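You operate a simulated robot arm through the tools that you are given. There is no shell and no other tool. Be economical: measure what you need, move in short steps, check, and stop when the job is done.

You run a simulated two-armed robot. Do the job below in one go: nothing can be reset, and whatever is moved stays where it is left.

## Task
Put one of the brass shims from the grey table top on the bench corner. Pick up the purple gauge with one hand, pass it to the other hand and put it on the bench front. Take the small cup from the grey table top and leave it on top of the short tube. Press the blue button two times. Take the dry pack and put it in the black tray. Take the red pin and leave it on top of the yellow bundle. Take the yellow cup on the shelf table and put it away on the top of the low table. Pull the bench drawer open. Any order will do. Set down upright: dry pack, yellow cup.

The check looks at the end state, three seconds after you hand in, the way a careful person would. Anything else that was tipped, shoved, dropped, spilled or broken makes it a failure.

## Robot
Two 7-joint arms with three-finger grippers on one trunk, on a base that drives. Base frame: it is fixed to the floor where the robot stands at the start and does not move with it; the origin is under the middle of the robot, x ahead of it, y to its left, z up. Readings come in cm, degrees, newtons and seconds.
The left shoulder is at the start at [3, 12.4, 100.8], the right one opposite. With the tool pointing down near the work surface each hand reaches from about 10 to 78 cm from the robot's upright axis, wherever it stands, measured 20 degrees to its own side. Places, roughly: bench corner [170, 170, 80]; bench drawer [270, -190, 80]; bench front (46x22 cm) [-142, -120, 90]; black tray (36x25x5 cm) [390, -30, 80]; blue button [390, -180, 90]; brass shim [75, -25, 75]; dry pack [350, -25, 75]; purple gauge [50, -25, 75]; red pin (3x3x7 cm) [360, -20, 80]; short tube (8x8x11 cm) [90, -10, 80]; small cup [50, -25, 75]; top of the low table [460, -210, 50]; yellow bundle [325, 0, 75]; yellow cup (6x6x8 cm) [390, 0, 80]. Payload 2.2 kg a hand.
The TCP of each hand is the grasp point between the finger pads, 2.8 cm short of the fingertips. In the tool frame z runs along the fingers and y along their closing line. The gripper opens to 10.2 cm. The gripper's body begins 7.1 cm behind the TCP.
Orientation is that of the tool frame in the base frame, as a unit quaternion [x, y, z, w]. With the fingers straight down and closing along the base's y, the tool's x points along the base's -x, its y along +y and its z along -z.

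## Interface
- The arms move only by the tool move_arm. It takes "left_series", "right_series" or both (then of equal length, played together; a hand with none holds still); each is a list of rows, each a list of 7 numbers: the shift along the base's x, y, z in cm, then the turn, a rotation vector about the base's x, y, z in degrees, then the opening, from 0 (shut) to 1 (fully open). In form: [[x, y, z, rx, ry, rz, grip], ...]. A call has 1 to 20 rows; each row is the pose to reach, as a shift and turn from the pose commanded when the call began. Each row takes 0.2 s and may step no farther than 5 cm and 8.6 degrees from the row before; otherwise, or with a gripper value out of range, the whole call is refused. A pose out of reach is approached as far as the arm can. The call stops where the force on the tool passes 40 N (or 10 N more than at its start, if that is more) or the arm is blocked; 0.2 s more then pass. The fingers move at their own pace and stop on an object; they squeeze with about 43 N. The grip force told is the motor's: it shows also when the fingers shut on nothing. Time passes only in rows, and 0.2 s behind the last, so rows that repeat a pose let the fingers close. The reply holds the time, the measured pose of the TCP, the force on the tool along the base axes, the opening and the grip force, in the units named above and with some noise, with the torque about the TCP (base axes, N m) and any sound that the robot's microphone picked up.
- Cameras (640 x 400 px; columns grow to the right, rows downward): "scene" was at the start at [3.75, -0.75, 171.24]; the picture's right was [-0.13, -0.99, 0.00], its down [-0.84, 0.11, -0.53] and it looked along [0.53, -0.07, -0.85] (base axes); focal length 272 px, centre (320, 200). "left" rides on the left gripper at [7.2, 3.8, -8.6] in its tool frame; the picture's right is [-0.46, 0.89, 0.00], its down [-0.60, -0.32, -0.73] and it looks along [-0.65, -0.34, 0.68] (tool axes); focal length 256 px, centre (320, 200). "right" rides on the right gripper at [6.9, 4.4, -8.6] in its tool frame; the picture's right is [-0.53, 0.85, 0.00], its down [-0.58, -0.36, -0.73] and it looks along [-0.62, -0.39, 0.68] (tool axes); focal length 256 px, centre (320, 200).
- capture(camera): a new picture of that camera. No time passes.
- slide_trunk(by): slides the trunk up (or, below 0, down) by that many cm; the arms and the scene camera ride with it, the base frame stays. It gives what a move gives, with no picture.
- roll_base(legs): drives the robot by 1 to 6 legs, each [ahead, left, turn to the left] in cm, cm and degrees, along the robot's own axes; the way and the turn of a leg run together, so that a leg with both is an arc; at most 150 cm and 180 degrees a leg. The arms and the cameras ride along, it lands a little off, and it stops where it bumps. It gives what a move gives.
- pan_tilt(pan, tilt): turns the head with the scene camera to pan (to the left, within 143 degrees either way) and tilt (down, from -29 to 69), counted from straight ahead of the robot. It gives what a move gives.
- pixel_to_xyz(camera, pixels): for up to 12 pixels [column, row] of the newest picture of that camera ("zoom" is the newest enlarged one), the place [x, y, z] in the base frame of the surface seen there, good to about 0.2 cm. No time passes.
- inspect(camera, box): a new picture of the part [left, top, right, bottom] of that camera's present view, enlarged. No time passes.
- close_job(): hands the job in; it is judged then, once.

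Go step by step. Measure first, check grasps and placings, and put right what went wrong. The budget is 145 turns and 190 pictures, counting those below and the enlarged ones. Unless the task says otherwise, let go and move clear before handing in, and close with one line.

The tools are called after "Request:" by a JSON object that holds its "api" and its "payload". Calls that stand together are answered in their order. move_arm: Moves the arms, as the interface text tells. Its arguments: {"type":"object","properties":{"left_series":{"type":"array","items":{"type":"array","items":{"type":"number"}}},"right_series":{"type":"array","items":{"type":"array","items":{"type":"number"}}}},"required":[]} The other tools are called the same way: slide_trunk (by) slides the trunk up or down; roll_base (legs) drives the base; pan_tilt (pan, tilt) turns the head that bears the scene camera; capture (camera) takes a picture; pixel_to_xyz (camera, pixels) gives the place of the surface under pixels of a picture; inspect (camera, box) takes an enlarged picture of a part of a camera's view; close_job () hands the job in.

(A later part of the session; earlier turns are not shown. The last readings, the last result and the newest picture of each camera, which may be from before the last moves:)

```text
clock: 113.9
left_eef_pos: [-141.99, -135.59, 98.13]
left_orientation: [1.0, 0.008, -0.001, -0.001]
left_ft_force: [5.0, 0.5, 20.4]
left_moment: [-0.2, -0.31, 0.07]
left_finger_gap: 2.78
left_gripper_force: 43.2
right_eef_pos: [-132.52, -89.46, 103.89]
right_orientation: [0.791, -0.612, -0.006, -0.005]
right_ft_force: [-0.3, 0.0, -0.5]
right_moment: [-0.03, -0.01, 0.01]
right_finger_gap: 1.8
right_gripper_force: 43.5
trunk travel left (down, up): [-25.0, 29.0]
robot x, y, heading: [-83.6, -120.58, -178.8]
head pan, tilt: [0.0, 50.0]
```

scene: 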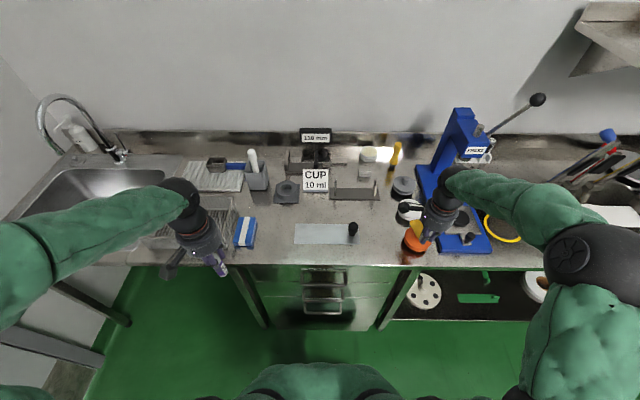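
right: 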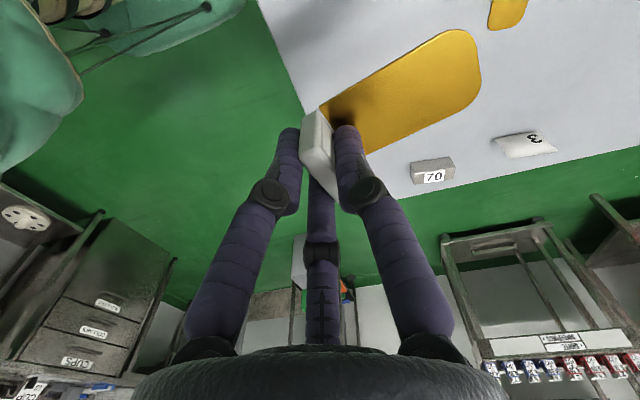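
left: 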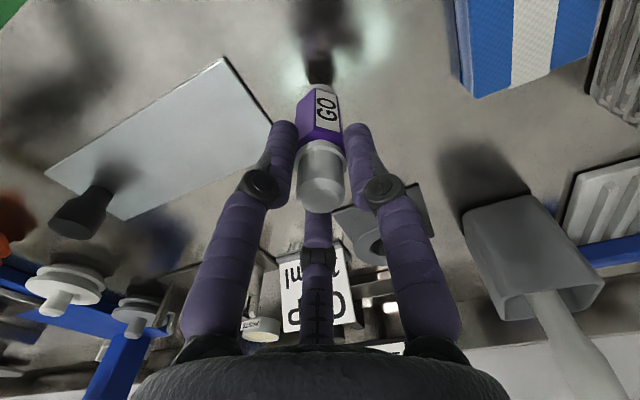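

Contact at 20 N. I'll release and rise.

Request:
{"api": "move_arm", "payload": {"left_series": [[0, 0, 0.1, 0, 0, 0, 0.3], [0, 0, 0.15, 0, 0, 0, 0.45], [0, 0, 0.2, 0, 0, 0, 0.6], [0, 0, 0.2, 0, 0, 0, 0.7], [0, 0, 3, 0, 0, 0, 0.7], [0, 0, 7, 0, 0, 0, 0.7], [0, 0, 11, 0, 0, 0, 0.7], [0, 0, 14, 0, 0, 0, 0.7]]}}

Request:
{"api": "inspect", "payload": {"camera": "scene", "box": [230, 170, 340, 270]}}

```text
clock: 115.7
left_eef_pos: [-141.82, -135.37, 111.94]
left_orientation: [1.0, 0.008, 0.001, -0.001]
left_ft_force: [0.1, -0.1, -0.7]
left_moment: [-0.02, -0.02, 0.03]
left_finger_gap: 7.14
left_gripper_force: 0.0
right_eef_pos: [-132.61, -89.53, 103.86]
right_orientation: [0.791, -0.612, -0.006, -0.006]
right_ft_force: [-0.1, -0.6, -1.4]
right_moment: [-0.01, -0.02, 0.02]
right_finger_gap: 1.79
right_gripper_force: 42.7
trunk travel left (down, up): [-25.0, 29.0]
robot x, y, heading: [-83.48, -120.77, -178.9]
head pan, tilt: [0.0, 50.0]
```

```text
4.00 times, centred on (285, 220) of scene
```

zoom: 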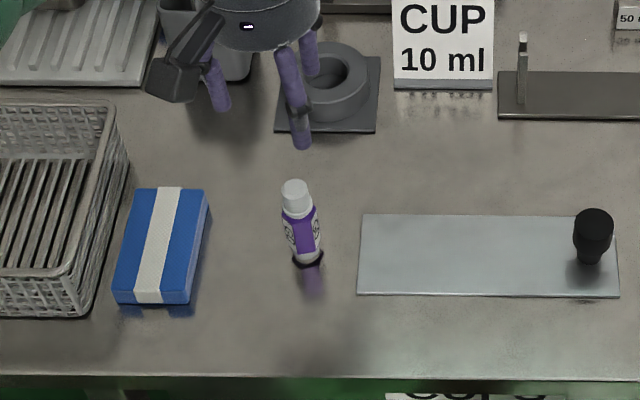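

The gauge stands on the bench front. I'll retract the left hand and drive toward the bench corner at (170,170).

Request:
{"api": "move_arm", "payload": {"left_series": [[4, 0, 0, 0, 0, 0, 0.7], [8, -1, 0, 0, 0, 0, 0.7], [12, -2, 0, 0, 0, 0, 0.7], [16, -4, 0, 0, 0, 0, 0.7], [20, -6, 0, 0, 0, 0, 0.7], [22, -8, 0, 0, 0, 0, 0.7]]}}

Request:
{"api": "roll_base", "payload": {"legs": [[-60, 0, 0], [0, 0, -90], [150, 0, 0], [31, 0, 0], [0, -150, 0], [0, -45, 0]]}}

Request:
{"api": "pan_tilt", "payload": {"pan": 0, "tilt": 40}}

Request:
{"api": "capture", "payload": {"camera": "scene"}}

```text
clock: 117.1
left_eef_pos: [-119.68, -143.69, 111.84]
left_orientation: [1.0, 0.008, 0.001, -0.001]
left_ft_force: [-0.3, -0.2, -0.4]
left_moment: [-0.03, -0.01, 0.02]
left_finger_gap: 7.13
left_gripper_force: 0.0
right_eef_pos: [-132.59, -89.58, 103.8]
right_orientation: [0.791, -0.612, -0.006, -0.007]
right_ft_force: [0.2, -0.8, -0.2]
right_moment: [-0.03, 0.0, 0.04]
right_finger_gap: 1.78
right_gripper_force: 43.3
trunk travel left (down, up): [-25.0, 29.0]
robot x, y, heading: [-83.46, -120.52, -179.2]
head pan, tilt: [0.0, 50.0]
```

```text
clock: 142.4
left_eef_pos: [146.81, 99.78, 112.0]
left_orientation: [0.71, -0.704, 0.001, 0.001]
left_ft_force: [0.1, 0.6, -0.7]
left_moment: [-0.02, 0.02, -0.01]
left_finger_gap: 7.13
left_gripper_force: 0.1
right_eef_pos: [201.06, 112.09, 103.84]
right_orientation: [-0.122, 0.992, 0.0, 0.008]
right_ft_force: [0.7, 0.4, -0.1]
right_moment: [-0.01, 0.02, -0.01]
right_finger_gap: 1.78
right_gripper_force: 43.2
trunk travel left (down, up): [-25.0, 29.0]
robot x, y, heading: [169.27, 63.31, 90.4]
head pan, tilt: [0.0, 50.0]
```

```text
clock: 143.2
left_eef_pos: [146.71, 99.68, 111.81]
left_orientation: [0.71, -0.704, 0.001, 0.0]
left_ft_force: [0.6, -0.4, 0.0]
left_moment: [0.01, -0.01, 0.02]
left_finger_gap: 7.16
left_gripper_force: 0.0
right_eef_pos: [200.99, 111.96, 103.85]
right_orientation: [-0.122, 0.992, 0.001, 0.009]
right_ft_force: [-0.4, 0.5, -0.4]
right_moment: [0.0, -0.01, 0.01]
right_finger_gap: 1.78
right_gripper_force: 42.6
trunk travel left (down, up): [-25.0, 29.0]
robot x, y, heading: [169.17, 63.33, 90.4]
head pan, tilt: [0.0, 40.0]
```

```text
90 pictures are left
```

scene: 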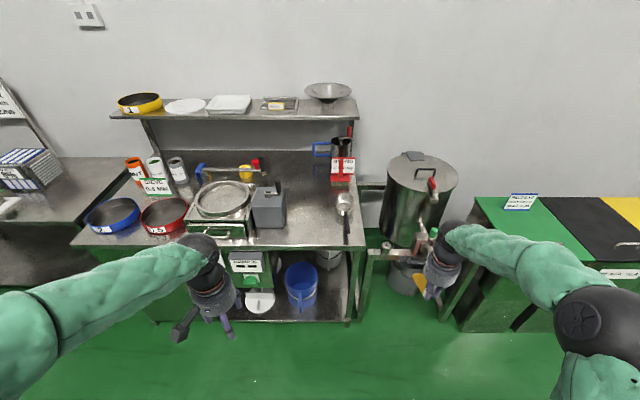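

Ahead is the bench; its right corner near (320,215) has a spoon at (345,210). I'll measure the free area.

Request:
{"api": "pixel_to_xyz", "payload": {"camera": "scene", "pixels": [[310, 215], [310, 240], [340, 240], [300, 190], [320, 200], [360, 242], [345, 205], [288, 215], [290, 240], [325, 175], [345, 232]]}}

Request:
{"api": "inspect", "payload": {"camera": "scene", "box": [180, 130, 400, 270]}}

```text
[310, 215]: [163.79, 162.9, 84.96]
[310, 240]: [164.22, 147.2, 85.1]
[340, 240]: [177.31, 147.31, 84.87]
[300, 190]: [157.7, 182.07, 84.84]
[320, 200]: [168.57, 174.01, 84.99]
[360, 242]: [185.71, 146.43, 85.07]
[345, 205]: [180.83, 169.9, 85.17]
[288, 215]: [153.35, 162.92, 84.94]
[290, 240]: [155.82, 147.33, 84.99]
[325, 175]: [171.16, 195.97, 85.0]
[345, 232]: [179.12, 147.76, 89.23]
```

```text
2.86 times, centred on (290, 200) of scene
```

zoom: 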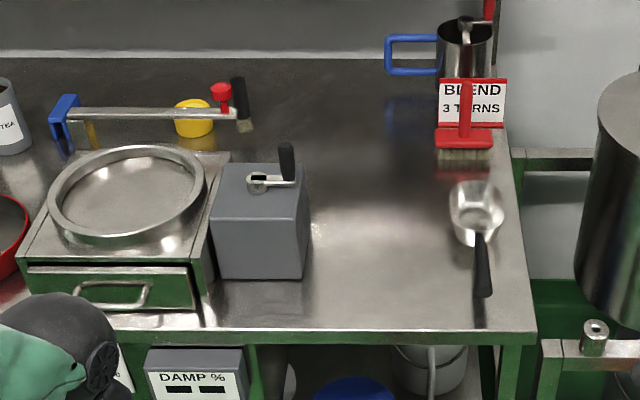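

The free area is x 158–177, y 148–180, z 85. I'll bring the right hand inward first, then drive ahead 42 cm.

Request:
{"api": "move_arm", "payload": {"right_series": [[-4, -1, 1, 0, 0, 0, 0], [-8, -2, 2, 0, 0, 0, 0], [-12, -3, 3, 0, 0, 0, 0], [-16, -4, 4, 0, 0, 0, 0], [-20, -5, 4, 0, 0, 0, 0], [-24, -6, 4, 0, 0, 0, 0]]}}

Request:
{"api": "roll_base", "payload": {"legs": [[40, 0, 0]]}}

Request:
{"api": "pan_tilt", "payload": {"pan": 0, "tilt": 55}}

Request:
{"api": "capture", "payload": {"camera": "scene"}}

```text
clock: 144.6
left_eef_pos: [146.68, 99.79, 111.96]
left_orientation: [0.71, -0.704, 0.002, 0.0]
left_ft_force: [0.0, 0.4, 0.8]
left_moment: [-0.01, -0.01, -0.02]
left_finger_gap: 7.12
left_gripper_force: 0.1
right_eef_pos: [176.74, 106.04, 108.04]
right_orientation: [-0.123, 0.992, 0.0, 0.009]
right_ft_force: [-0.4, -0.3, -0.9]
right_moment: [-0.03, -0.01, -0.01]
right_finger_gap: 1.75
right_gripper_force: 43.0
trunk travel left (down, up): [-25.0, 29.0]
robot x, y, heading: [169.32, 63.26, 90.4]
head pan, tilt: [0.0, 40.0]
```

```text
clock: 147.1
left_eef_pos: [146.4, 140.09, 111.99]
left_orientation: [0.71, -0.704, 0.002, 0.001]
left_ft_force: [-0.9, 0.2, 0.0]
left_moment: [-0.01, 0.01, 0.0]
left_finger_gap: 7.13
left_gripper_force: 0.0
right_eef_pos: [176.62, 146.52, 107.96]
right_orientation: [-0.121, 0.993, 0.0, 0.008]
right_ft_force: [-0.6, -0.4, -0.1]
right_moment: [-0.04, 0.02, 0.01]
right_finger_gap: 1.81
right_gripper_force: 43.1
trunk travel left (down, up): [-25.0, 29.0]
robot x, y, heading: [168.99, 103.76, 90.5]
head pan, tilt: [0.0, 40.0]
```

```text
clock: 147.8
left_eef_pos: [146.44, 140.13, 111.88]
left_orientation: [0.71, -0.704, 0.002, 0.001]
left_ft_force: [-0.7, 0.0, -0.6]
left_moment: [0.01, -0.01, 0.01]
left_finger_gap: 7.13
left_gripper_force: 0.0
right_eef_pos: [176.59, 146.5, 108.01]
right_orientation: [-0.121, 0.993, 0.0, 0.008]
right_ft_force: [0.3, -0.4, -0.5]
right_moment: [0.05, -0.01, -0.03]
right_finger_gap: 1.77
right_gripper_force: 42.6
trunk travel left (down, up): [-25.0, 29.0]
robot x, y, heading: [168.95, 103.46, 90.1]
head pan, tilt: [0.0, 55.0]
```

```text
88 pictures are left
```

scene: 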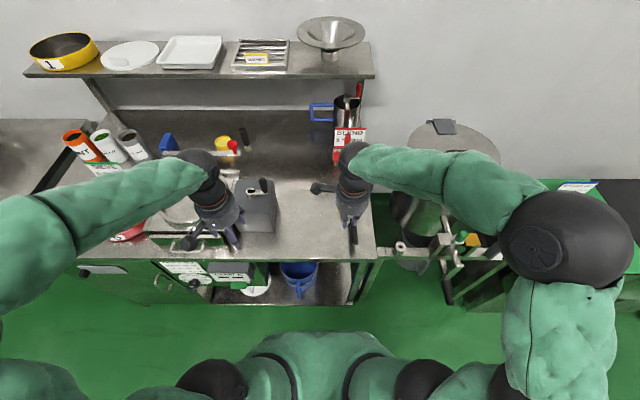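

I'll move the shim to (167.5,164) and stop about 3 cm above the surface.

Request:
{"api": "move_arm", "payload": {"right_series": [[-2.5, 3.5, 0, 0, 0, 0, 0], [-5, 7, 0, 0, 0, 0, 0], [-7.5, 10.5, 0, 0, 0, 0, 0], [-9.1, 14, -2, 0, 0, 0, 0], [-9.1, 17.5, -4, 0, 0, 0, 0], [-9.1, 17.5, -8, 0, 0, 0, 0], [-9.1, 17.5, -12, 0, 0, 0, 0], [-9.1, 17.5, -16, 0, 0, 0, 0], [-9.1, 17.5, -16, 0, 0, 0, 0]]}}

Request:
{"api": "capture", "payload": {"camera": "right"}}

Request:
{"api": "inspect", "payload": {"camera": "scene", "box": [270, 160, 390, 270]}}

```text
clock: 149.8
left_eef_pos: [146.45, 140.07, 111.91]
left_orientation: [0.71, -0.704, 0.002, 0.0]
left_ft_force: [-0.3, -0.9, 0.6]
left_moment: [0.03, 0.01, -0.04]
left_finger_gap: 7.1
left_gripper_force: 0.1
right_eef_pos: [167.61, 163.97, 92.19]
right_orientation: [-0.122, 0.993, 0.0, 0.009]
right_ft_force: [-0.2, 0.0, 0.1]
right_moment: [0.01, 0.0, 0.02]
right_finger_gap: 1.78
right_gripper_force: 43.0
trunk travel left (down, up): [-25.0, 29.0]
robot x, y, heading: [169.01, 103.48, 90.5]
head pan, tilt: [0.0, 55.0]
```

```text
87 pictures are left
```

right: 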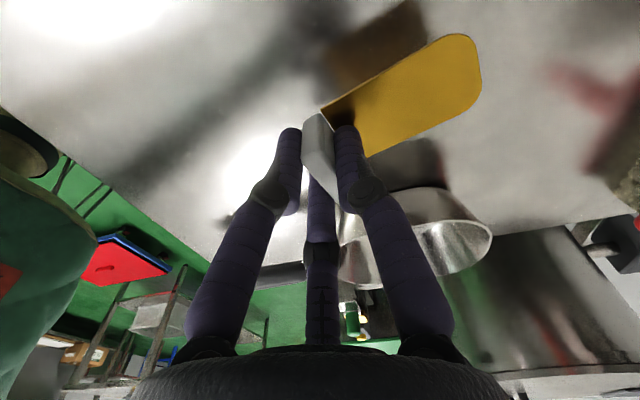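

```text
3.64 times, centred on (330, 215) of scene
```

zoom: 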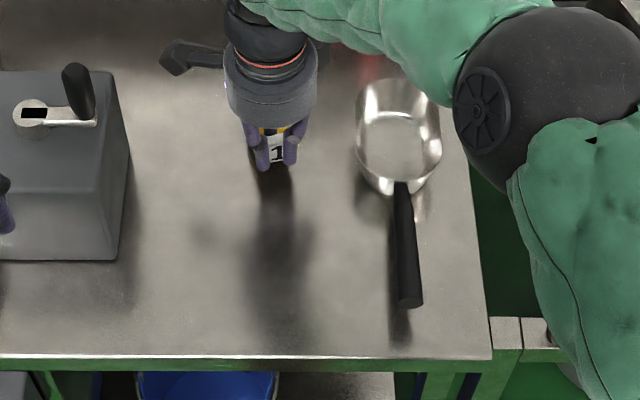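

Clear of the spoon. I'll lower to contact and release.

Request:
{"api": "move_arm", "payload": {"right_series": [[0, 0, -1.2, 0, 0, 0, 0], [0, 0, -2.2, 0, 0, 0, 0], [0, 0, -2.8, 0, 0, 0, 0], [0, 0, -3.1, 0, 0, 0, 0], [0, 0, -3.4, 0, 0, 0, 0], [0, 0, -3.6, 0, 0, 0, 0]]}}

Request:
{"api": "capture", "payload": {"camera": "right"}}

```text
clock: 151.2
left_eef_pos: [146.55, 140.04, 112.02]
left_orientation: [0.709, -0.705, 0.001, 0.0]
left_ft_force: [-0.4, 1.3, 0.0]
left_moment: [-0.01, 0.0, -0.01]
left_finger_gap: 7.16
left_gripper_force: 0.1
right_eef_pos: [167.45, 164.0, 88.46]
right_orientation: [-0.121, 0.993, 0.001, 0.008]
right_ft_force: [-1.4, -0.3, 5.7]
right_moment: [-0.02, -0.03, 0.0]
right_finger_gap: 1.79
right_gripper_force: 43.2
trunk travel left (down, up): [-25.0, 29.0]
robot x, y, heading: [168.98, 103.5, 90.4]
head pan, tilt: [0.0, 55.0]
```

```text
85 pictures are left
```

right: 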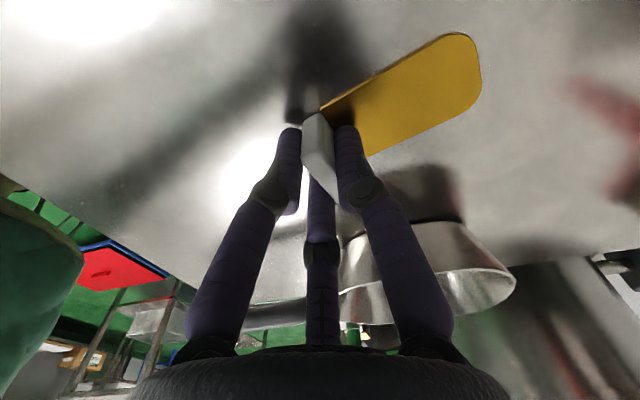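

Contact of 5.7 N. I'll release and rise.

Request:
{"api": "move_arm", "payload": {"right_series": [[0, 0, 0, 0, 0, 0, 0.2], [0, 0, 0.1, 0, 0, 0, 0.35], [0, 0, 0.2, 0, 0, 0, 0.45], [0, 0, 3, 0, 0, 0, 0.45], [0, 0, 7, 0, 0, 0, 0.45], [0, -2, 11, 0, 0, 0, 0.45], [0, -5, 15, 0, 0, 0, 0.45], [0, -9, 18, 0, 0, 0, 0.45], [0, -13, 20, 0, 0, 0, 0.45], [0, -17, 22, 0, 0, 0, 0.45]]}}

Request:
{"api": "inspect", "payload": {"camera": "scene", "box": [270, 160, 390, 270]}}

```text
clock: 153.4
left_eef_pos: [146.7, 140.08, 112.12]
left_orientation: [0.71, -0.704, 0.001, 0.0]
left_ft_force: [1.2, 0.1, -0.2]
left_moment: [0.02, -0.01, 0.02]
left_finger_gap: 7.14
left_gripper_force: 0.0
right_eef_pos: [167.46, 146.67, 110.46]
right_orientation: [-0.122, 0.993, 0.001, 0.008]
right_ft_force: [0.2, 0.3, 0.3]
right_moment: [0.04, 0.02, 0.0]
right_finger_gap: 4.59
right_gripper_force: 0.0
trunk travel left (down, up): [-25.0, 29.0]
robot x, y, heading: [168.93, 103.59, 90.5]
head pan, tilt: [0.0, 55.0]
```

```text
3.64 times, centred on (330, 215) of scene
```

zoom: 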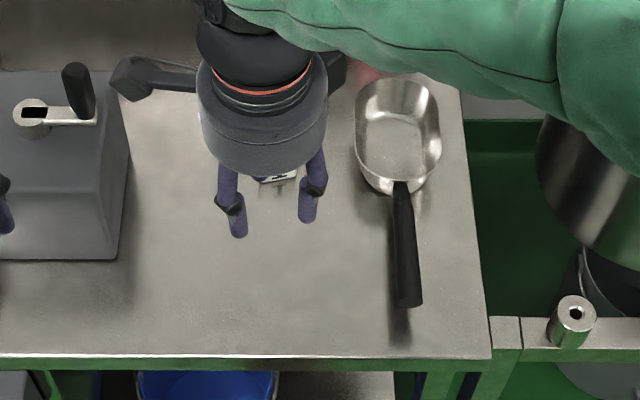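

The shim is placed. I'll unwind the right wrist, back off, turn to heading 0 and look at the steel table further on.

Request:
{"api": "move_arm", "payload": {"right_series": [[1, -1, 0, 0, 0, 7.65, 0.6], [2, -2, 0, 0, 0, 15.3, 0.6], [3, -3, 0, 0, 0, 22.95, 0.6], [4, -4, 0, 0, 0, 30.6, 0.6], [5, -5, 0, 0, 0, 38.25, 0.6], [6, -6, 0, 0, 0, 45.9, 0.6], [7, -7, 0, 0, 0, 53.5, 0.6], [8, -8, 0, 0, 0, 61.2, 0.6], [9, -8, 0, 0, 0, 68.9, 0.6], [10, -8, 0, 0, 0, 76.5, 0.6]]}}

Request:
{"api": "inspect", "payload": {"camera": "scene", "box": [270, 160, 390, 270]}}

Request:
{"api": "roll_base", "payload": {"legs": [[-30, 0, 0], [0, 0, -90], [100, 0, 0]]}}

Request:
{"api": "pan_tilt", "payload": {"pan": -35, "tilt": 35}}

Request:
{"api": "capture", "payload": {"camera": "scene"}}

```text
clock: 155.6
left_eef_pos: [146.43, 140.1, 111.84]
left_orientation: [0.71, -0.704, 0.002, 0.0]
left_ft_force: [0.3, -0.4, 0.2]
left_moment: [0.02, 0.04, -0.01]
left_finger_gap: 7.15
left_gripper_force: 0.0
right_eef_pos: [177.53, 138.85, 110.54]
right_orientation: [0.711, -0.703, -0.006, -0.007]
right_ft_force: [0.1, -0.2, 0.1]
right_moment: [-0.02, 0.0, -0.01]
right_finger_gap: 6.11
right_gripper_force: 0.1
trunk travel left (down, up): [-25.0, 29.0]
robot x, y, heading: [169.07, 103.55, 90.5]
head pan, tilt: [0.0, 55.0]
```

```text
3.64 times, centred on (330, 215) of scene
```

zoom: 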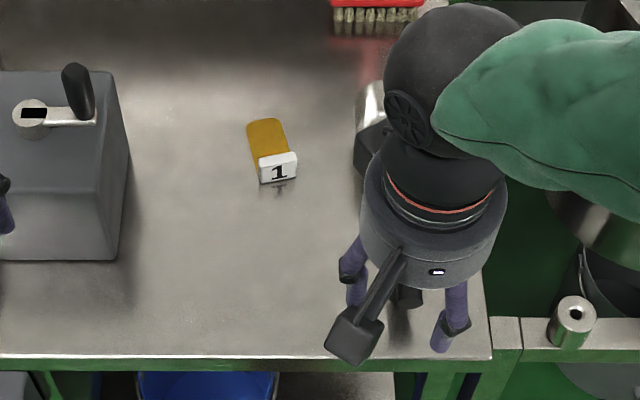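

```text
clock: 166.2
left_eef_pos: [306.03, 99.69, 111.87]
left_orientation: [-0.009, 1.0, -0.001, -0.002]
left_ft_force: [0.8, 0.0, 0.2]
left_moment: [0.01, 0.04, -0.01]
left_finger_gap: 7.13
left_gripper_force: 0.1
right_eef_pos: [305.08, 68.62, 110.45]
right_orientation: [-0.009, 1.0, -0.001, 0.007]
right_ft_force: [0.6, 0.3, 0.6]
right_moment: [0.03, 0.02, 0.01]
right_finger_gap: 6.14
right_gripper_force: 0.0
trunk travel left (down, up): [-25.0, 29.0]
robot x, y, heading: [269.45, 76.93, 1.0]
head pan, tilt: [0.0, 55.0]
```

```text
clock: 167.2
left_eef_pos: [306.04, 99.67, 112.01]
left_orientation: [-0.009, 1.0, -0.001, -0.002]
left_ft_force: [0.0, 0.3, -0.1]
left_moment: [0.03, -0.01, -0.01]
left_finger_gap: 7.13
left_gripper_force: 0.0
right_eef_pos: [305.2, 68.56, 110.42]
right_orientation: [-0.009, 1.0, -0.001, 0.009]
right_ft_force: [0.0, -0.4, -0.4]
right_moment: [0.0, 0.0, 0.02]
right_finger_gap: 6.11
right_gripper_force: 0.1
trunk travel left (down, up): [-25.0, 29.0]
robot x, y, heading: [269.88, 76.98, 1.0]
head pan, tilt: [-35.0, 35.0]
```

```text
82 pictures are left
```

scene: 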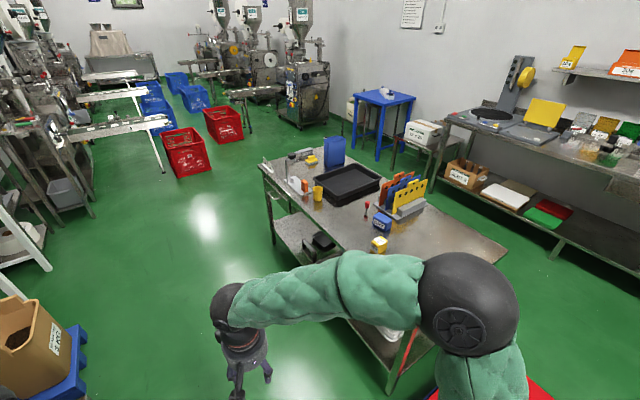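

The steel table is visible with tray at (350,183), blue pack at (382,221), red pin at (367,209), yellow bundle at (379,243) and yellow cup at (318,193). I'll enlarge and measure.

Request:
{"api": "inspect", "payload": {"camera": "scene", "box": [250, 130, 450, 270]}}

Request:
{"api": "pixel_to_xyz", "payload": {"camera": "zoom", "pixels": [[219, 190], [420, 285], [375, 255], [411, 350], [321, 170], [240, 180], [175, 175], [45, 110], [550, 370], [245, 330], [140, 185], [500, 220]]}}

```text
2.86 times, centred on (350, 200) of scene
```

zoom: 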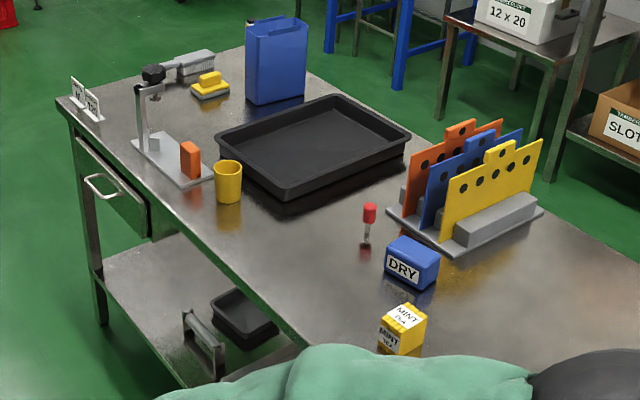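

```text
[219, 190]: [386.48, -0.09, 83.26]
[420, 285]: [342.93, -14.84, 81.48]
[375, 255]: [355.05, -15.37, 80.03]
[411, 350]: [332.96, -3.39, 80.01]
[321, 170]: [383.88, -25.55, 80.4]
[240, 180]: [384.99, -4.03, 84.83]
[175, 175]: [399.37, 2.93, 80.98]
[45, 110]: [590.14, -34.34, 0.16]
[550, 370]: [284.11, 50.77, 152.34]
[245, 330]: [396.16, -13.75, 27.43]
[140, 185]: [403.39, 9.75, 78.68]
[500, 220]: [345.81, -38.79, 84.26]
```

The table top is z 80. Before driving along its left side I'll check the box at (40,340) and the white rack for clearance.

Request:
{"api": "pixel_to_xyz", "payload": {"camera": "scene", "pixels": [[80, 330], [78, 380], [55, 320], [50, 270], [5, 245], [20, 290], [270, 165], [395, 385]]}}

```text
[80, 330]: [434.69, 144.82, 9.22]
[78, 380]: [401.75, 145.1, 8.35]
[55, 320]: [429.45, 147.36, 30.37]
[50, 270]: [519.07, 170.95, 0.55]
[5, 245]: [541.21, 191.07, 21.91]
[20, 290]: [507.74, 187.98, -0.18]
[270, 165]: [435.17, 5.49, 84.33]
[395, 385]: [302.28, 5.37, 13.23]
```

The way is clear (obstacles at y ≥ 145). I'll drive to (362,49) facing the table.

Request:
{"api": "roll_base", "payload": {"legs": [[92, 0, 0], [0, 0, -90], [30, 0, 0]]}}

Request:
{"api": "pan_tilt", "payload": {"pan": 0, "tilt": 50}}

Request:
{"api": "capture", "payload": {"camera": "scene"}}

```text
clock: 177.5
left_eef_pos: [383.11, 11.76, 111.89]
left_orientation: [0.704, 0.71, 0.001, -0.002]
left_ft_force: [0.2, -0.2, 0.8]
left_moment: [0.05, 0.01, 0.0]
left_finger_gap: 7.14
left_gripper_force: 0.0
right_eef_pos: [351.99, 12.86, 110.43]
right_orientation: [0.703, 0.711, -0.007, 0.005]
right_ft_force: [-0.7, -0.1, -0.2]
right_moment: [0.05, 0.01, 0.01]
right_finger_gap: 6.11
right_gripper_force: 0.0
trunk travel left (down, up): [-25.0, 29.0]
robot x, y, heading: [360.65, 48.41, -89.5]
head pan, tilt: [-35.0, 35.0]
```

```text
clock: 178.6
left_eef_pos: [383.02, 11.8, 111.89]
left_orientation: [0.704, 0.71, 0.001, -0.002]
left_ft_force: [-0.3, 0.5, -0.7]
left_moment: [-0.01, -0.03, -0.02]
left_finger_gap: 7.13
left_gripper_force: 0.0
right_eef_pos: [352.11, 13.01, 110.48]
right_orientation: [0.703, 0.711, -0.007, 0.006]
right_ft_force: [-0.5, -0.4, 1.0]
right_moment: [0.0, 0.02, -0.01]
right_finger_gap: 6.12
right_gripper_force: 0.0
trunk travel left (down, up): [-25.0, 29.0]
robot x, y, heading: [360.53, 48.38, -89.4]
head pan, tilt: [0.0, 50.0]
```

```text
80 pictures are left
```

scene: 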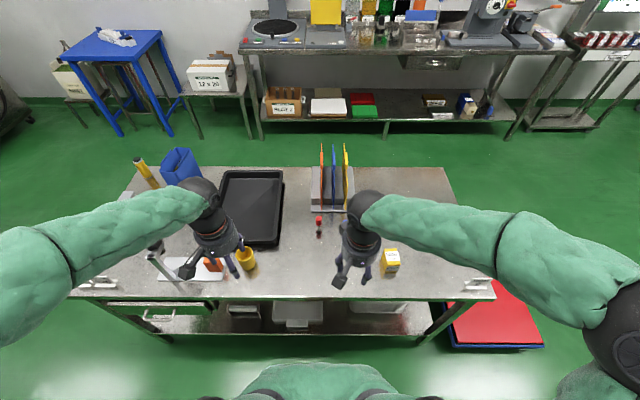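

Now I'll enlarge the work area to measure the pin, pack and tray.

Request:
{"api": "inspect", "payload": {"camera": "scene", "box": [210, 140, 420, 290]}}

Request:
{"api": "pixel_to_xyz", "payload": {"camera": "zoom", "pixels": [[332, 245], [332, 262], [332, 295], [560, 340], [560, 370], [530, 345], [590, 345], [130, 200], [60, 110], [210, 300], [115, 340], [430, 130]]}}

Request:
{"api": "capture", "payload": {"camera": "right"}}

```text
2.67 times, centred on (315, 215) of scene
```

zoom: 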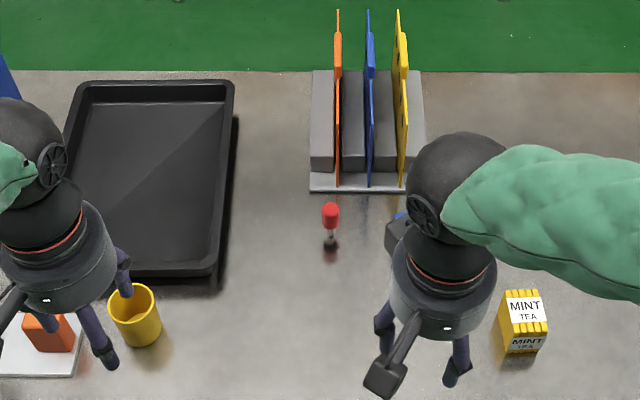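

```text
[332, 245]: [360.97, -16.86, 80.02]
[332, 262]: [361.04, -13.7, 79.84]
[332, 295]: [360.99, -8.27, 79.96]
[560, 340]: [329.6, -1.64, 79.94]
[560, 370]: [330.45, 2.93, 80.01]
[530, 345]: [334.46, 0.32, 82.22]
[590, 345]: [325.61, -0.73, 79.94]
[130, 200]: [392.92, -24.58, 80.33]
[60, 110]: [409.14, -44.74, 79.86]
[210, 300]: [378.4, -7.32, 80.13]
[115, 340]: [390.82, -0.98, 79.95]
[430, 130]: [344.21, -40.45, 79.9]
```

```text
78 pictures are left
```

right: 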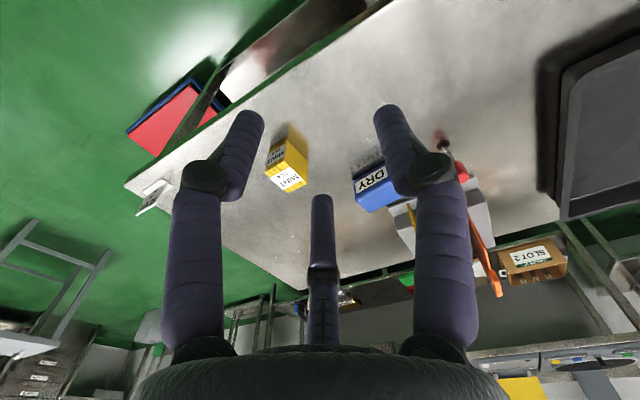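

Dry pack is near (344,−16), bundle (334,−3), pin (361,−17), tray interior x≈380–405. I'll move the right hand above the dry pack.

Request:
{"api": "move_arm", "payload": {"right_series": [[-1.2, -4, 0, 0, 0, 0, 0.8], [-2.4, -8, -1, 0, 0, 0, 0.8], [-3.6, -12, -3, 0, 0, 0, 0.8], [-4.8, -16, -5, 0, 0, 0, 0.8], [-6, -20, -7, 0, 0, 0, 0.8], [-7.2, -24, -9, 0, 0, 0, 0.8], [-8, -28, -11, 0, 0, 0, 0.8], [-8, -29, -13, 0, 0, 0, 0.8], [-8, -29, -13, 0, 0, 0, 0.8]]}}

Request:
{"api": "capture", "payload": {"camera": "right"}}

Request:
{"api": "inspect", "payload": {"camera": "scene", "box": [290, 190, 420, 290]}}

```text
clock: 180.6
left_eef_pos: [383.15, 11.89, 111.88]
left_orientation: [0.704, 0.71, 0.001, -0.002]
left_ft_force: [-0.9, 0.0, -0.2]
left_moment: [0.01, 0.0, 0.01]
left_finger_gap: 7.15
left_gripper_force: 0.1
right_eef_pos: [344.32, -15.84, 97.48]
right_orientation: [0.703, 0.711, -0.006, 0.006]
right_ft_force: [-0.4, 0.4, -0.2]
right_moment: [-0.01, 0.01, 0.02]
right_finger_gap: 8.17
right_gripper_force: 0.1
trunk travel left (down, up): [-25.0, 29.0]
robot x, y, heading: [360.34, 48.64, -89.6]
head pan, tilt: [0.0, 50.0]
```

```text
77 pictures are left
```

right: 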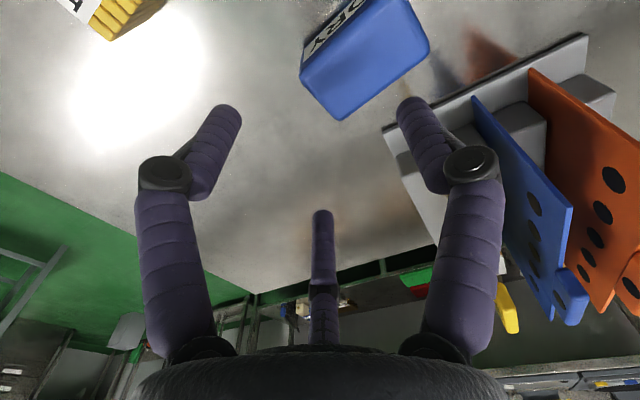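

```text
4.00 times, centred on (355, 240) of scene
```

zoom: 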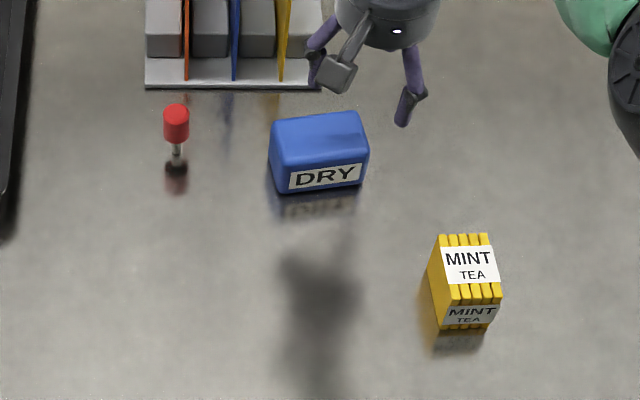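

I'll measure the pack's faces, plus the pin and bundle.

Request:
{"api": "pixel_to_xyz", "payload": {"camera": "zoom", "pixels": [[280, 127], [355, 116], [365, 148], [285, 160], [325, 138], [325, 185], [177, 112], [176, 165], [445, 240], [485, 240], [497, 290], [452, 292]]}}

```text
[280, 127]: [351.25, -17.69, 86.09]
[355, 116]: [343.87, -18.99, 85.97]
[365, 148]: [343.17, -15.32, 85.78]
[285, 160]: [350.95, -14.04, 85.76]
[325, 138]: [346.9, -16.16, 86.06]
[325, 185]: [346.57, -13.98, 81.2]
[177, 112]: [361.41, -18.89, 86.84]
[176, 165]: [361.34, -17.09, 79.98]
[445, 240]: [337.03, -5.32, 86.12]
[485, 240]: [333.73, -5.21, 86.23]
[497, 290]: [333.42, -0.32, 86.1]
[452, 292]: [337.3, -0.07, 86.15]
```

Pack is ~8.2×4.7×6 cm, centre (347.3,−16.4), turned ~10°. I'll yaw the right hand −80° above it to pinch the short sides.

Request:
{"api": "move_arm", "payload": {"right_series": [[0.3, 0, 0, 0, 0, -8, 0.75], [0.6, 0, 0, 0, 0, -16, 0.75], [0.9, -0.1, 0, 0, 0, -24, 0.75], [1.2, -0.2, 0, 0, 0, -32, 0.75], [1.5, -0.3, 0, 0, 0, -40, 0.75], [1.8, -0.4, 0, 0, 0, -48, 0.75], [2.1, -0.5, 0, 0, 0, -56, 0.75], [2.4, -0.5, 0, 0, 0, -64, 0.75], [2.7, -0.5, 0, 0, 0, -72, 0.75], [3, -0.5, 0, 0, 0, -80, 0.75], [3, -0.5, 0, 0, 0, -80, 0.75]]}}

Request:
{"api": "capture", "payload": {"camera": "right"}}

Request:
{"api": "inspect", "payload": {"camera": "scene", "box": [290, 190, 420, 290]}}

```text
clock: 182.9
left_eef_pos: [383.13, 11.82, 111.92]
left_orientation: [0.704, 0.71, 0.0, -0.002]
left_ft_force: [-0.2, -0.3, 0.5]
left_moment: [-0.02, -0.01, 0.01]
left_finger_gap: 7.15
left_gripper_force: 0.0
right_eef_pos: [347.07, -16.39, 97.41]
right_orientation: [0.996, 0.092, -0.009, -0.001]
right_ft_force: [-0.5, -0.5, 0.6]
right_moment: [0.0, 0.02, -0.04]
right_finger_gap: 7.64
right_gripper_force: 0.1
trunk travel left (down, up): [-25.0, 29.0]
robot x, y, heading: [360.33, 48.22, -89.5]
head pan, tilt: [0.0, 50.0]
```

```text
75 pictures are left
```

right: 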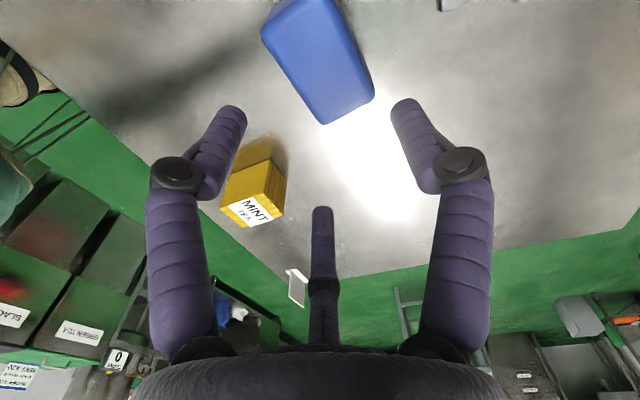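

```text
4.00 times, centred on (355, 240) of scene
```

zoom: 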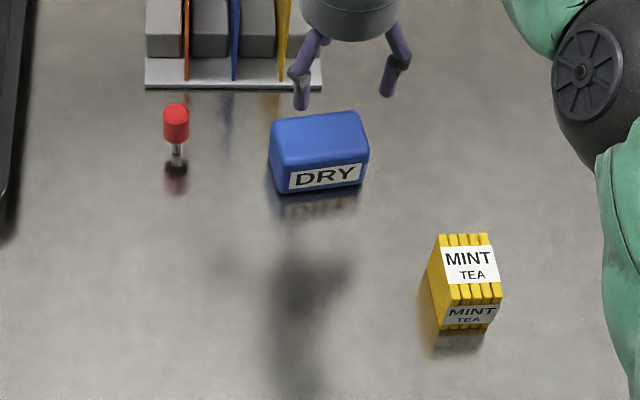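

The pack is roughly under the hand. I'll measure its top corners from this view.

Request:
{"api": "pixel_to_xyz", "payload": {"camera": "right", "pixels": [[325, 118], [368, 92], [320, 80], [272, 38], [335, 10], [300, 50], [350, 60], [330, 100]]}}

```text
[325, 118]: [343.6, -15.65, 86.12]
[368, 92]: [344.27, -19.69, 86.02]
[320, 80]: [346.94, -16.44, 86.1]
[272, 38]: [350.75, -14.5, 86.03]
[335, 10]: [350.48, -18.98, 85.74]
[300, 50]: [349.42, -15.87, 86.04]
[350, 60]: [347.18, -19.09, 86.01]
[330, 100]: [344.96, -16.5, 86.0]
```

Pack centre is about (347.6,−17.0). I'll shift, descend to z≈83.8 and close.

Request:
{"api": "move_arm", "payload": {"right_series": [[0.5, -0.6, -3, 0, 0, 0, 0.75], [0.5, -0.6, -7, 0, 0, 0, 0.75], [0.5, -0.6, -11, 0, 0, 0, 0.75], [0.5, -0.6, -13.6, 0, 0, 0, 0.75], [0.5, -0.6, -13.6, 0, 0, 0, 0.55], [0.5, -0.6, -13.6, 0, 0, 0, 0.4], [0.5, -0.6, -13.6, 0, 0, 0, 0.2], [0.5, -0.6, -13.6, 0, 0, 0, 0.2]]}}

Request:
{"api": "capture", "payload": {"camera": "right"}}

Request:
{"api": "inspect", "payload": {"camera": "scene", "box": [290, 190, 420, 290]}}

```text
clock: 183.8
left_eef_pos: [383.04, 11.92, 111.91]
left_orientation: [0.705, 0.709, 0.001, -0.001]
left_ft_force: [-0.6, -0.6, 0.0]
left_moment: [0.05, 0.02, 0.02]
left_finger_gap: 7.14
left_gripper_force: 0.2
right_eef_pos: [347.49, -17.81, 87.97]
right_orientation: [0.996, 0.09, -0.009, 0.009]
right_ft_force: [-0.6, 7.2, 18.3]
right_moment: [0.83, -0.72, 0.33]
right_finger_gap: 8.61
right_gripper_force: 6.7
trunk travel left (down, up): [-25.0, 29.0]
robot x, y, heading: [359.91, 48.46, -89.8]
head pan, tilt: [0.0, 50.0]
stopped in row 4 (right hand): the force on the tool passed its limit at 47 N (the readings are from after the stop); the commanded pose is now the measured one
```

```text
73 pictures are left
```

right: 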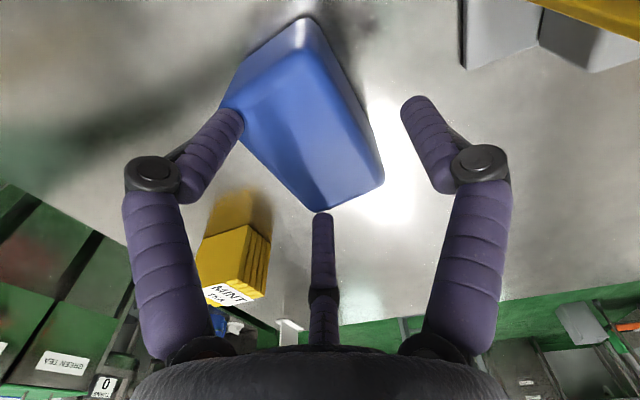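

```text
4.00 times, centred on (355, 240) of scene
```

zoom: 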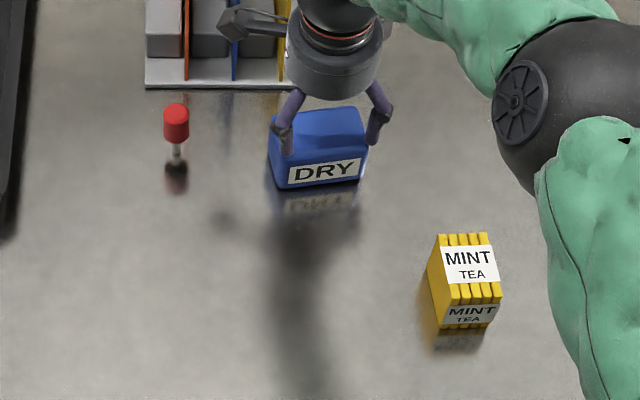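

One of the paired fingers landed on the pack's top: for flat sides the TCP must sit about 1.15 cm toward the paired fingers, with the hand fully open. I'll raise and check the pack.

Request:
{"api": "move_arm", "payload": {"right_series": [[0, 0.3, 2, 0, 0, 0, 0.8], [0, 0.6, 5, 0, 0, 0, 1], [0, 0.6, 9, 0, 0, 0, 1], [0, 0.6, 9, 0, 0, 0, 1]]}}

Request:
{"api": "capture", "payload": {"camera": "right"}}

Request:
{"api": "inspect", "payload": {"camera": "scene", "box": [290, 190, 420, 290]}}

Request:
{"api": "pixel_to_xyz", "payload": {"camera": "zoom", "pixels": [[280, 127], [355, 116], [365, 148], [285, 160], [325, 138], [325, 185]]}}

```text
clock: 184.8
left_eef_pos: [382.97, 11.78, 112.04]
left_orientation: [0.705, 0.71, 0.001, -0.002]
left_ft_force: [0.5, 0.0, 0.4]
left_moment: [0.03, 0.01, -0.03]
left_finger_gap: 7.14
left_gripper_force: 0.2
right_eef_pos: [347.41, -17.23, 96.74]
right_orientation: [0.996, 0.089, -0.008, 0.007]
right_ft_force: [0.7, -0.6, 0.1]
right_moment: [0.02, -0.03, 0.02]
right_finger_gap: 10.22
right_gripper_force: 0.1
trunk travel left (down, up): [-25.0, 29.0]
robot x, y, heading: [360.7, 48.29, -89.6]
head pan, tilt: [0.0, 50.0]
```

```text
71 pictures are left
```

right: 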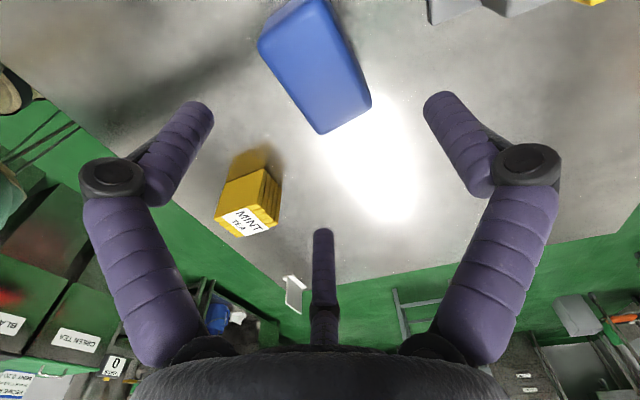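

```text
4.00 times, centred on (355, 240) of scene
```

zoom: 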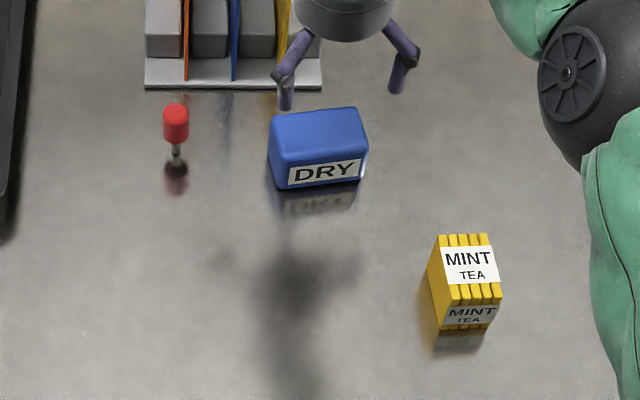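

```text
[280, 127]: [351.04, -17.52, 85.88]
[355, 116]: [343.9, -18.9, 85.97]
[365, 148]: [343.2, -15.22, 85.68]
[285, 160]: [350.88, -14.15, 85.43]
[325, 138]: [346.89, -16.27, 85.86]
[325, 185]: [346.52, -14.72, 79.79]
```

The pack is upright, nudged ~0.5 cm. I'll re-measure its top corners in the hand view.

Request:
{"api": "pixel_to_xyz", "payload": {"camera": "right", "pixels": [[320, 130], [368, 102], [262, 40], [330, 5], [290, 85], [350, 55], [345, 115], [320, 80]]}}

```text
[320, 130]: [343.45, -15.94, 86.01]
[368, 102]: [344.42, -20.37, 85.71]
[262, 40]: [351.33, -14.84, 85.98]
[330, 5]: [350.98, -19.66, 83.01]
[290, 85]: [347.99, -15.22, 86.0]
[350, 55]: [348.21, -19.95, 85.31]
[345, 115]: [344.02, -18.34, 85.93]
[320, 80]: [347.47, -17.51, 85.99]
```

Centre is now (347.7,−17.65), so the TCP should go to (347.5,−16.5). I'll shift, descend fully open, and check before closing.

Request:
{"api": "move_arm", "payload": {"right_series": [[0.1, 0.7, -3, 0, 0, 0, 1], [0.1, 0.7, -6, 0, 0, 0, 1], [0.1, 0.7, -9, 0, 0, 0, 1], [0.1, 0.7, -11, 0, 0, 0, 1], [0.1, 0.7, -12.9, 0, 0, 0, 1], [0.1, 0.7, -12.9, 0, 0, 0, 1]]}}

Request:
{"api": "capture", "payload": {"camera": "right"}}

```text
clock: 186.2
left_eef_pos: [383.01, 11.79, 111.93]
left_orientation: [0.705, 0.709, 0.0, -0.002]
left_ft_force: [-0.1, 0.6, -0.5]
left_moment: [0.0, 0.0, 0.0]
left_finger_gap: 7.12
left_gripper_force: 0.0
right_eef_pos: [347.56, -16.44, 83.81]
right_orientation: [0.996, 0.09, -0.009, 0.007]
right_ft_force: [0.2, 0.3, -0.5]
right_moment: [0.0, 0.01, -0.01]
right_finger_gap: 10.21
right_gripper_force: 0.2
trunk travel left (down, up): [-25.0, 29.0]
robot x, y, heading: [360.84, 48.32, -89.4]
head pan, tilt: [0.0, 50.0]
```

```text
69 pictures are left
```

right: 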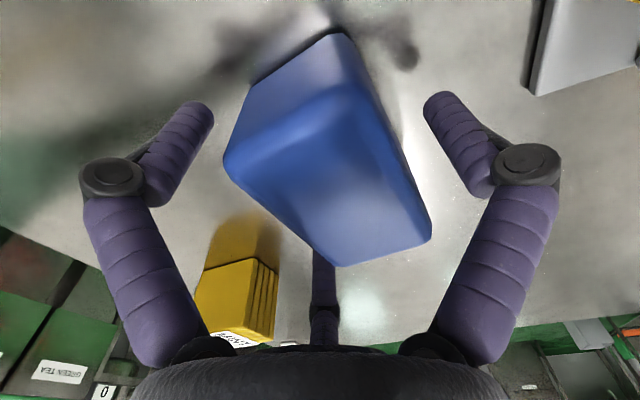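

No contact; the fingers straddle the pack. I'll close.

Request:
{"api": "move_arm", "payload": {"right_series": [[0, 0, 0, 0, 0, 0, 0.8], [0, 0, 0, 0, 0, 0, 0.65], [0, 0, 0, 0, 0, 0, 0.5], [0, 0, 0, 0, 0, 0, 0.35], [0, 0, 0, 0, 0, 0, 0.2], [0, 0, 0, 0, 0, 0, 0.2]]}}

Request:
{"api": "capture", "payload": {"camera": "right"}}

```text
clock: 187.6
left_eef_pos: [382.96, 11.74, 111.98]
left_orientation: [0.705, 0.709, 0.001, -0.002]
left_ft_force: [-0.4, 0.2, 0.7]
left_moment: [-0.02, 0.0, -0.04]
left_finger_gap: 7.16
left_gripper_force: 0.2
right_eef_pos: [347.7, -16.37, 83.92]
right_orientation: [0.996, 0.09, -0.008, 0.007]
right_ft_force: [-0.3, -0.2, 3.3]
right_moment: [0.06, -0.09, 0.0]
right_finger_gap: 7.74
right_gripper_force: 43.6
trunk travel left (down, up): [-25.0, 29.0]
robot x, y, heading: [360.25, 48.36, -89.5]
head pan, tilt: [0.0, 50.0]
```

```text
68 pictures are left
```

right: 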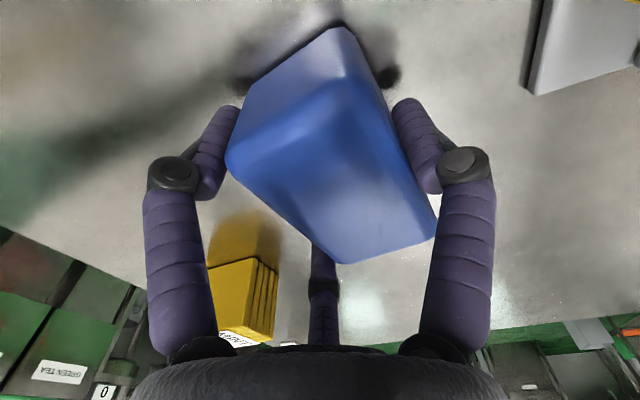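

Gripped (gap 7.74). I'll lift it, pull in a little, and strafe left 25 cm so the tray is within reach.

Request:
{"api": "move_arm", "payload": {"right_series": [[0, 0, 1.5, 0, 0, 0, 0.2], [0, 0, 4, 0, 0, 0, 0.2], [0, 0, 8, 0, 0, 0, 0.2], [0, 0, 12, 0, 0, 0, 0.2], [0, 2, 16, 0, 0, 0, 0.2], [0, 5, 19, 0, 0, 0, 0.2], [0, 8, 22, 0, 0, 0, 0.2], [0, 12, 22, 0, 0, 0, 0.2]]}}

Request:
{"api": "capture", "payload": {"camera": "right"}}

Request:
{"api": "roll_base", "payload": {"legs": [[0, 25, 0]]}}

Request:
{"api": "capture", "payload": {"camera": "scene"}}

```text
clock: 189.4
left_eef_pos: [383.09, 11.94, 112.0]
left_orientation: [0.705, 0.709, 0.0, -0.002]
left_ft_force: [-0.5, -1.2, 0.5]
left_moment: [-0.04, 0.03, 0.0]
left_finger_gap: 7.15
left_gripper_force: 0.0
right_eef_pos: [347.32, -4.39, 105.72]
right_orientation: [0.996, 0.09, -0.009, 0.007]
right_ft_force: [0.3, 0.4, -1.7]
right_moment: [-0.01, -0.01, 0.02]
right_finger_gap: 7.75
right_gripper_force: 42.7
trunk travel left (down, up): [-25.0, 29.0]
robot x, y, heading: [360.64, 48.16, -89.5]
head pan, tilt: [0.0, 50.0]
```

```text
67 pictures are left
```

right: 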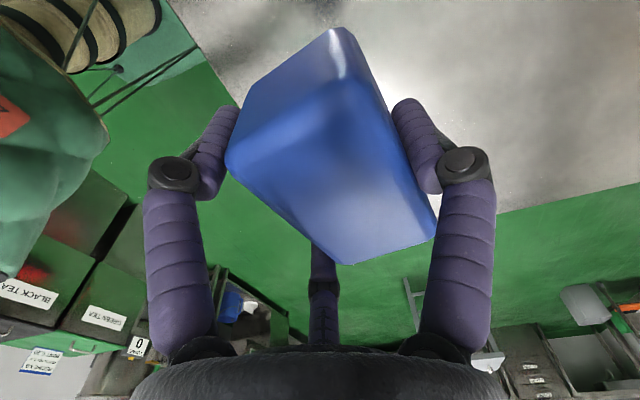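

```text
clock: 191.2
left_eef_pos: [408.62, 12.27, 111.84]
left_orientation: [0.702, 0.712, 0.0, -0.002]
left_ft_force: [0.6, 0.1, 0.0]
left_moment: [0.0, 0.04, 0.0]
left_finger_gap: 7.12
left_gripper_force: 0.1
right_eef_pos: [372.98, -4.24, 105.61]
right_orientation: [0.996, 0.094, -0.01, 0.007]
right_ft_force: [-0.3, -0.2, -0.1]
right_moment: [0.04, 0.04, 0.01]
right_finger_gap: 7.73
right_gripper_force: 42.9
trunk travel left (down, up): [-25.0, 29.0]
robot x, y, heading: [385.69, 48.98, -89.0]
head pan, tilt: [0.0, 50.0]
```

```text
66 pictures are left
```

scene: 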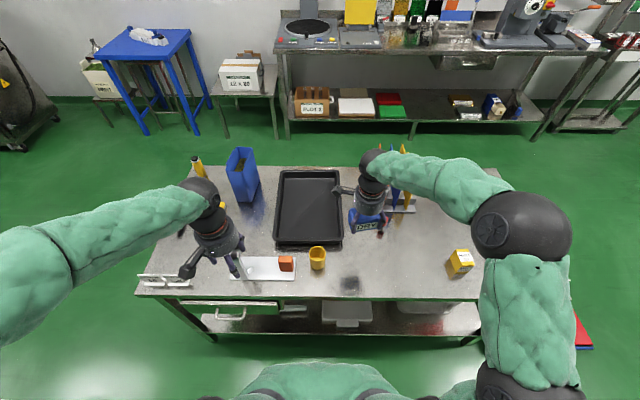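

Request:
{"api": "pixel_to_xyz", "payload": {"camera": "scene", "pixels": [[276, 243], [342, 243], [340, 172], [280, 172], [308, 210], [308, 237], [335, 230], [284, 230], [308, 245], [318, 252], [318, 262]]}}

```text
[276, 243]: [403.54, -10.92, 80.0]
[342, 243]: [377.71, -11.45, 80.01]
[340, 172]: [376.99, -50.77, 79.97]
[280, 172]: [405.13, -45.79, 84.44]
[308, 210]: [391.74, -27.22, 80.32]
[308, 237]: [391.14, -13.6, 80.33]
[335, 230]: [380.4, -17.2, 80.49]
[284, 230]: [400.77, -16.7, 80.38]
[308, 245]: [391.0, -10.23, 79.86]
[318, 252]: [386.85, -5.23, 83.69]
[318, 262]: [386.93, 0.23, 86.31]
```

Tray floor spans x 380–401, y −46 to −13.5 at z 80.35. I'll carry the pack above (390.5,−27) and lower to 3 cm above.

Request:
{"api": "move_arm", "payload": {"right_series": [[2.5, -3, 0, 0, 0, 0, 0.2], [5, -6, 0, 0, 0, 0, 0.2], [7.5, -9, 0, 0, 0, 0, 0.2], [10, -12, 0, 0, 0, 0, 0.2], [12.5, -15, 0, 0, 0, 0, 0.2], [15, -18.3, 0, 0, 0, 0, 0.2], [17.5, -21.5, -2, 0, 0, 0, 0.2], [17.5, -21.5, -6, 0, 0, 0, 0.2], [17.5, -21.5, -10, 0, 0, 0, 0.2], [17.5, -21.5, -14, 0, 0, 0, 0.2], [17.5, -21.5, -17.5, 0, 0, 0, 0.2], [17.5, -21.5, -17.5, 0, 0, 0, 0.2]]}}

Request:
{"api": "inspect", "payload": {"camera": "scene", "box": [260, 150, 380, 280]}}

Request:
{"api": "capture", "payload": {"camera": "right"}}

```text
clock: 193.8
left_eef_pos: [408.46, 12.25, 112.0]
left_orientation: [0.702, 0.712, 0.001, -0.002]
left_ft_force: [0.1, 0.4, 0.0]
left_moment: [0.0, -0.01, 0.0]
left_finger_gap: 7.14
left_gripper_force: 0.0
right_eef_pos: [389.94, -23.77, 88.47]
right_orientation: [0.996, 0.093, -0.009, 0.007]
right_ft_force: [0.7, -0.5, -1.7]
right_moment: [0.01, 0.0, -0.01]
right_finger_gap: 7.75
right_gripper_force: 43.3
right hand out of reach, approached as far as the arm can: row 7, 8, 9, 10, 11, 12
trunk travel left (down, up): [-25.0, 29.0]
robot x, y, heading: [385.69, 48.8, -89.0]
head pan, tilt: [0.0, 50.0]
```

```text
3.08 times, centred on (320, 215) of scene
```

zoom: 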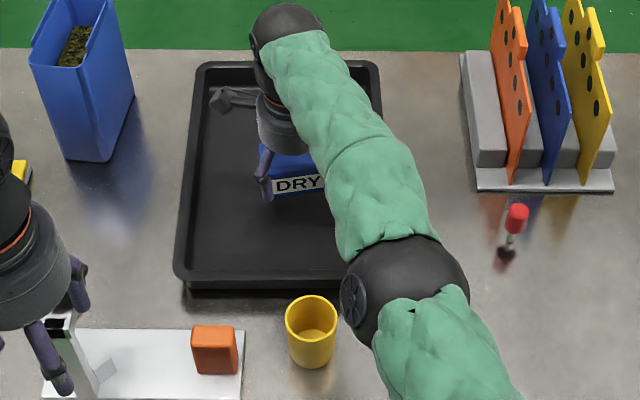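

```text
64 pictures are left
```

right: 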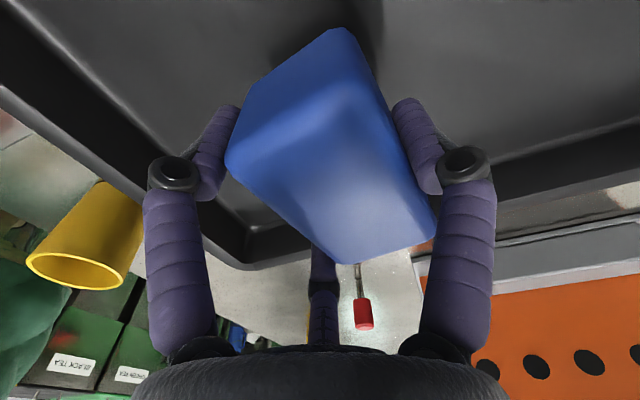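

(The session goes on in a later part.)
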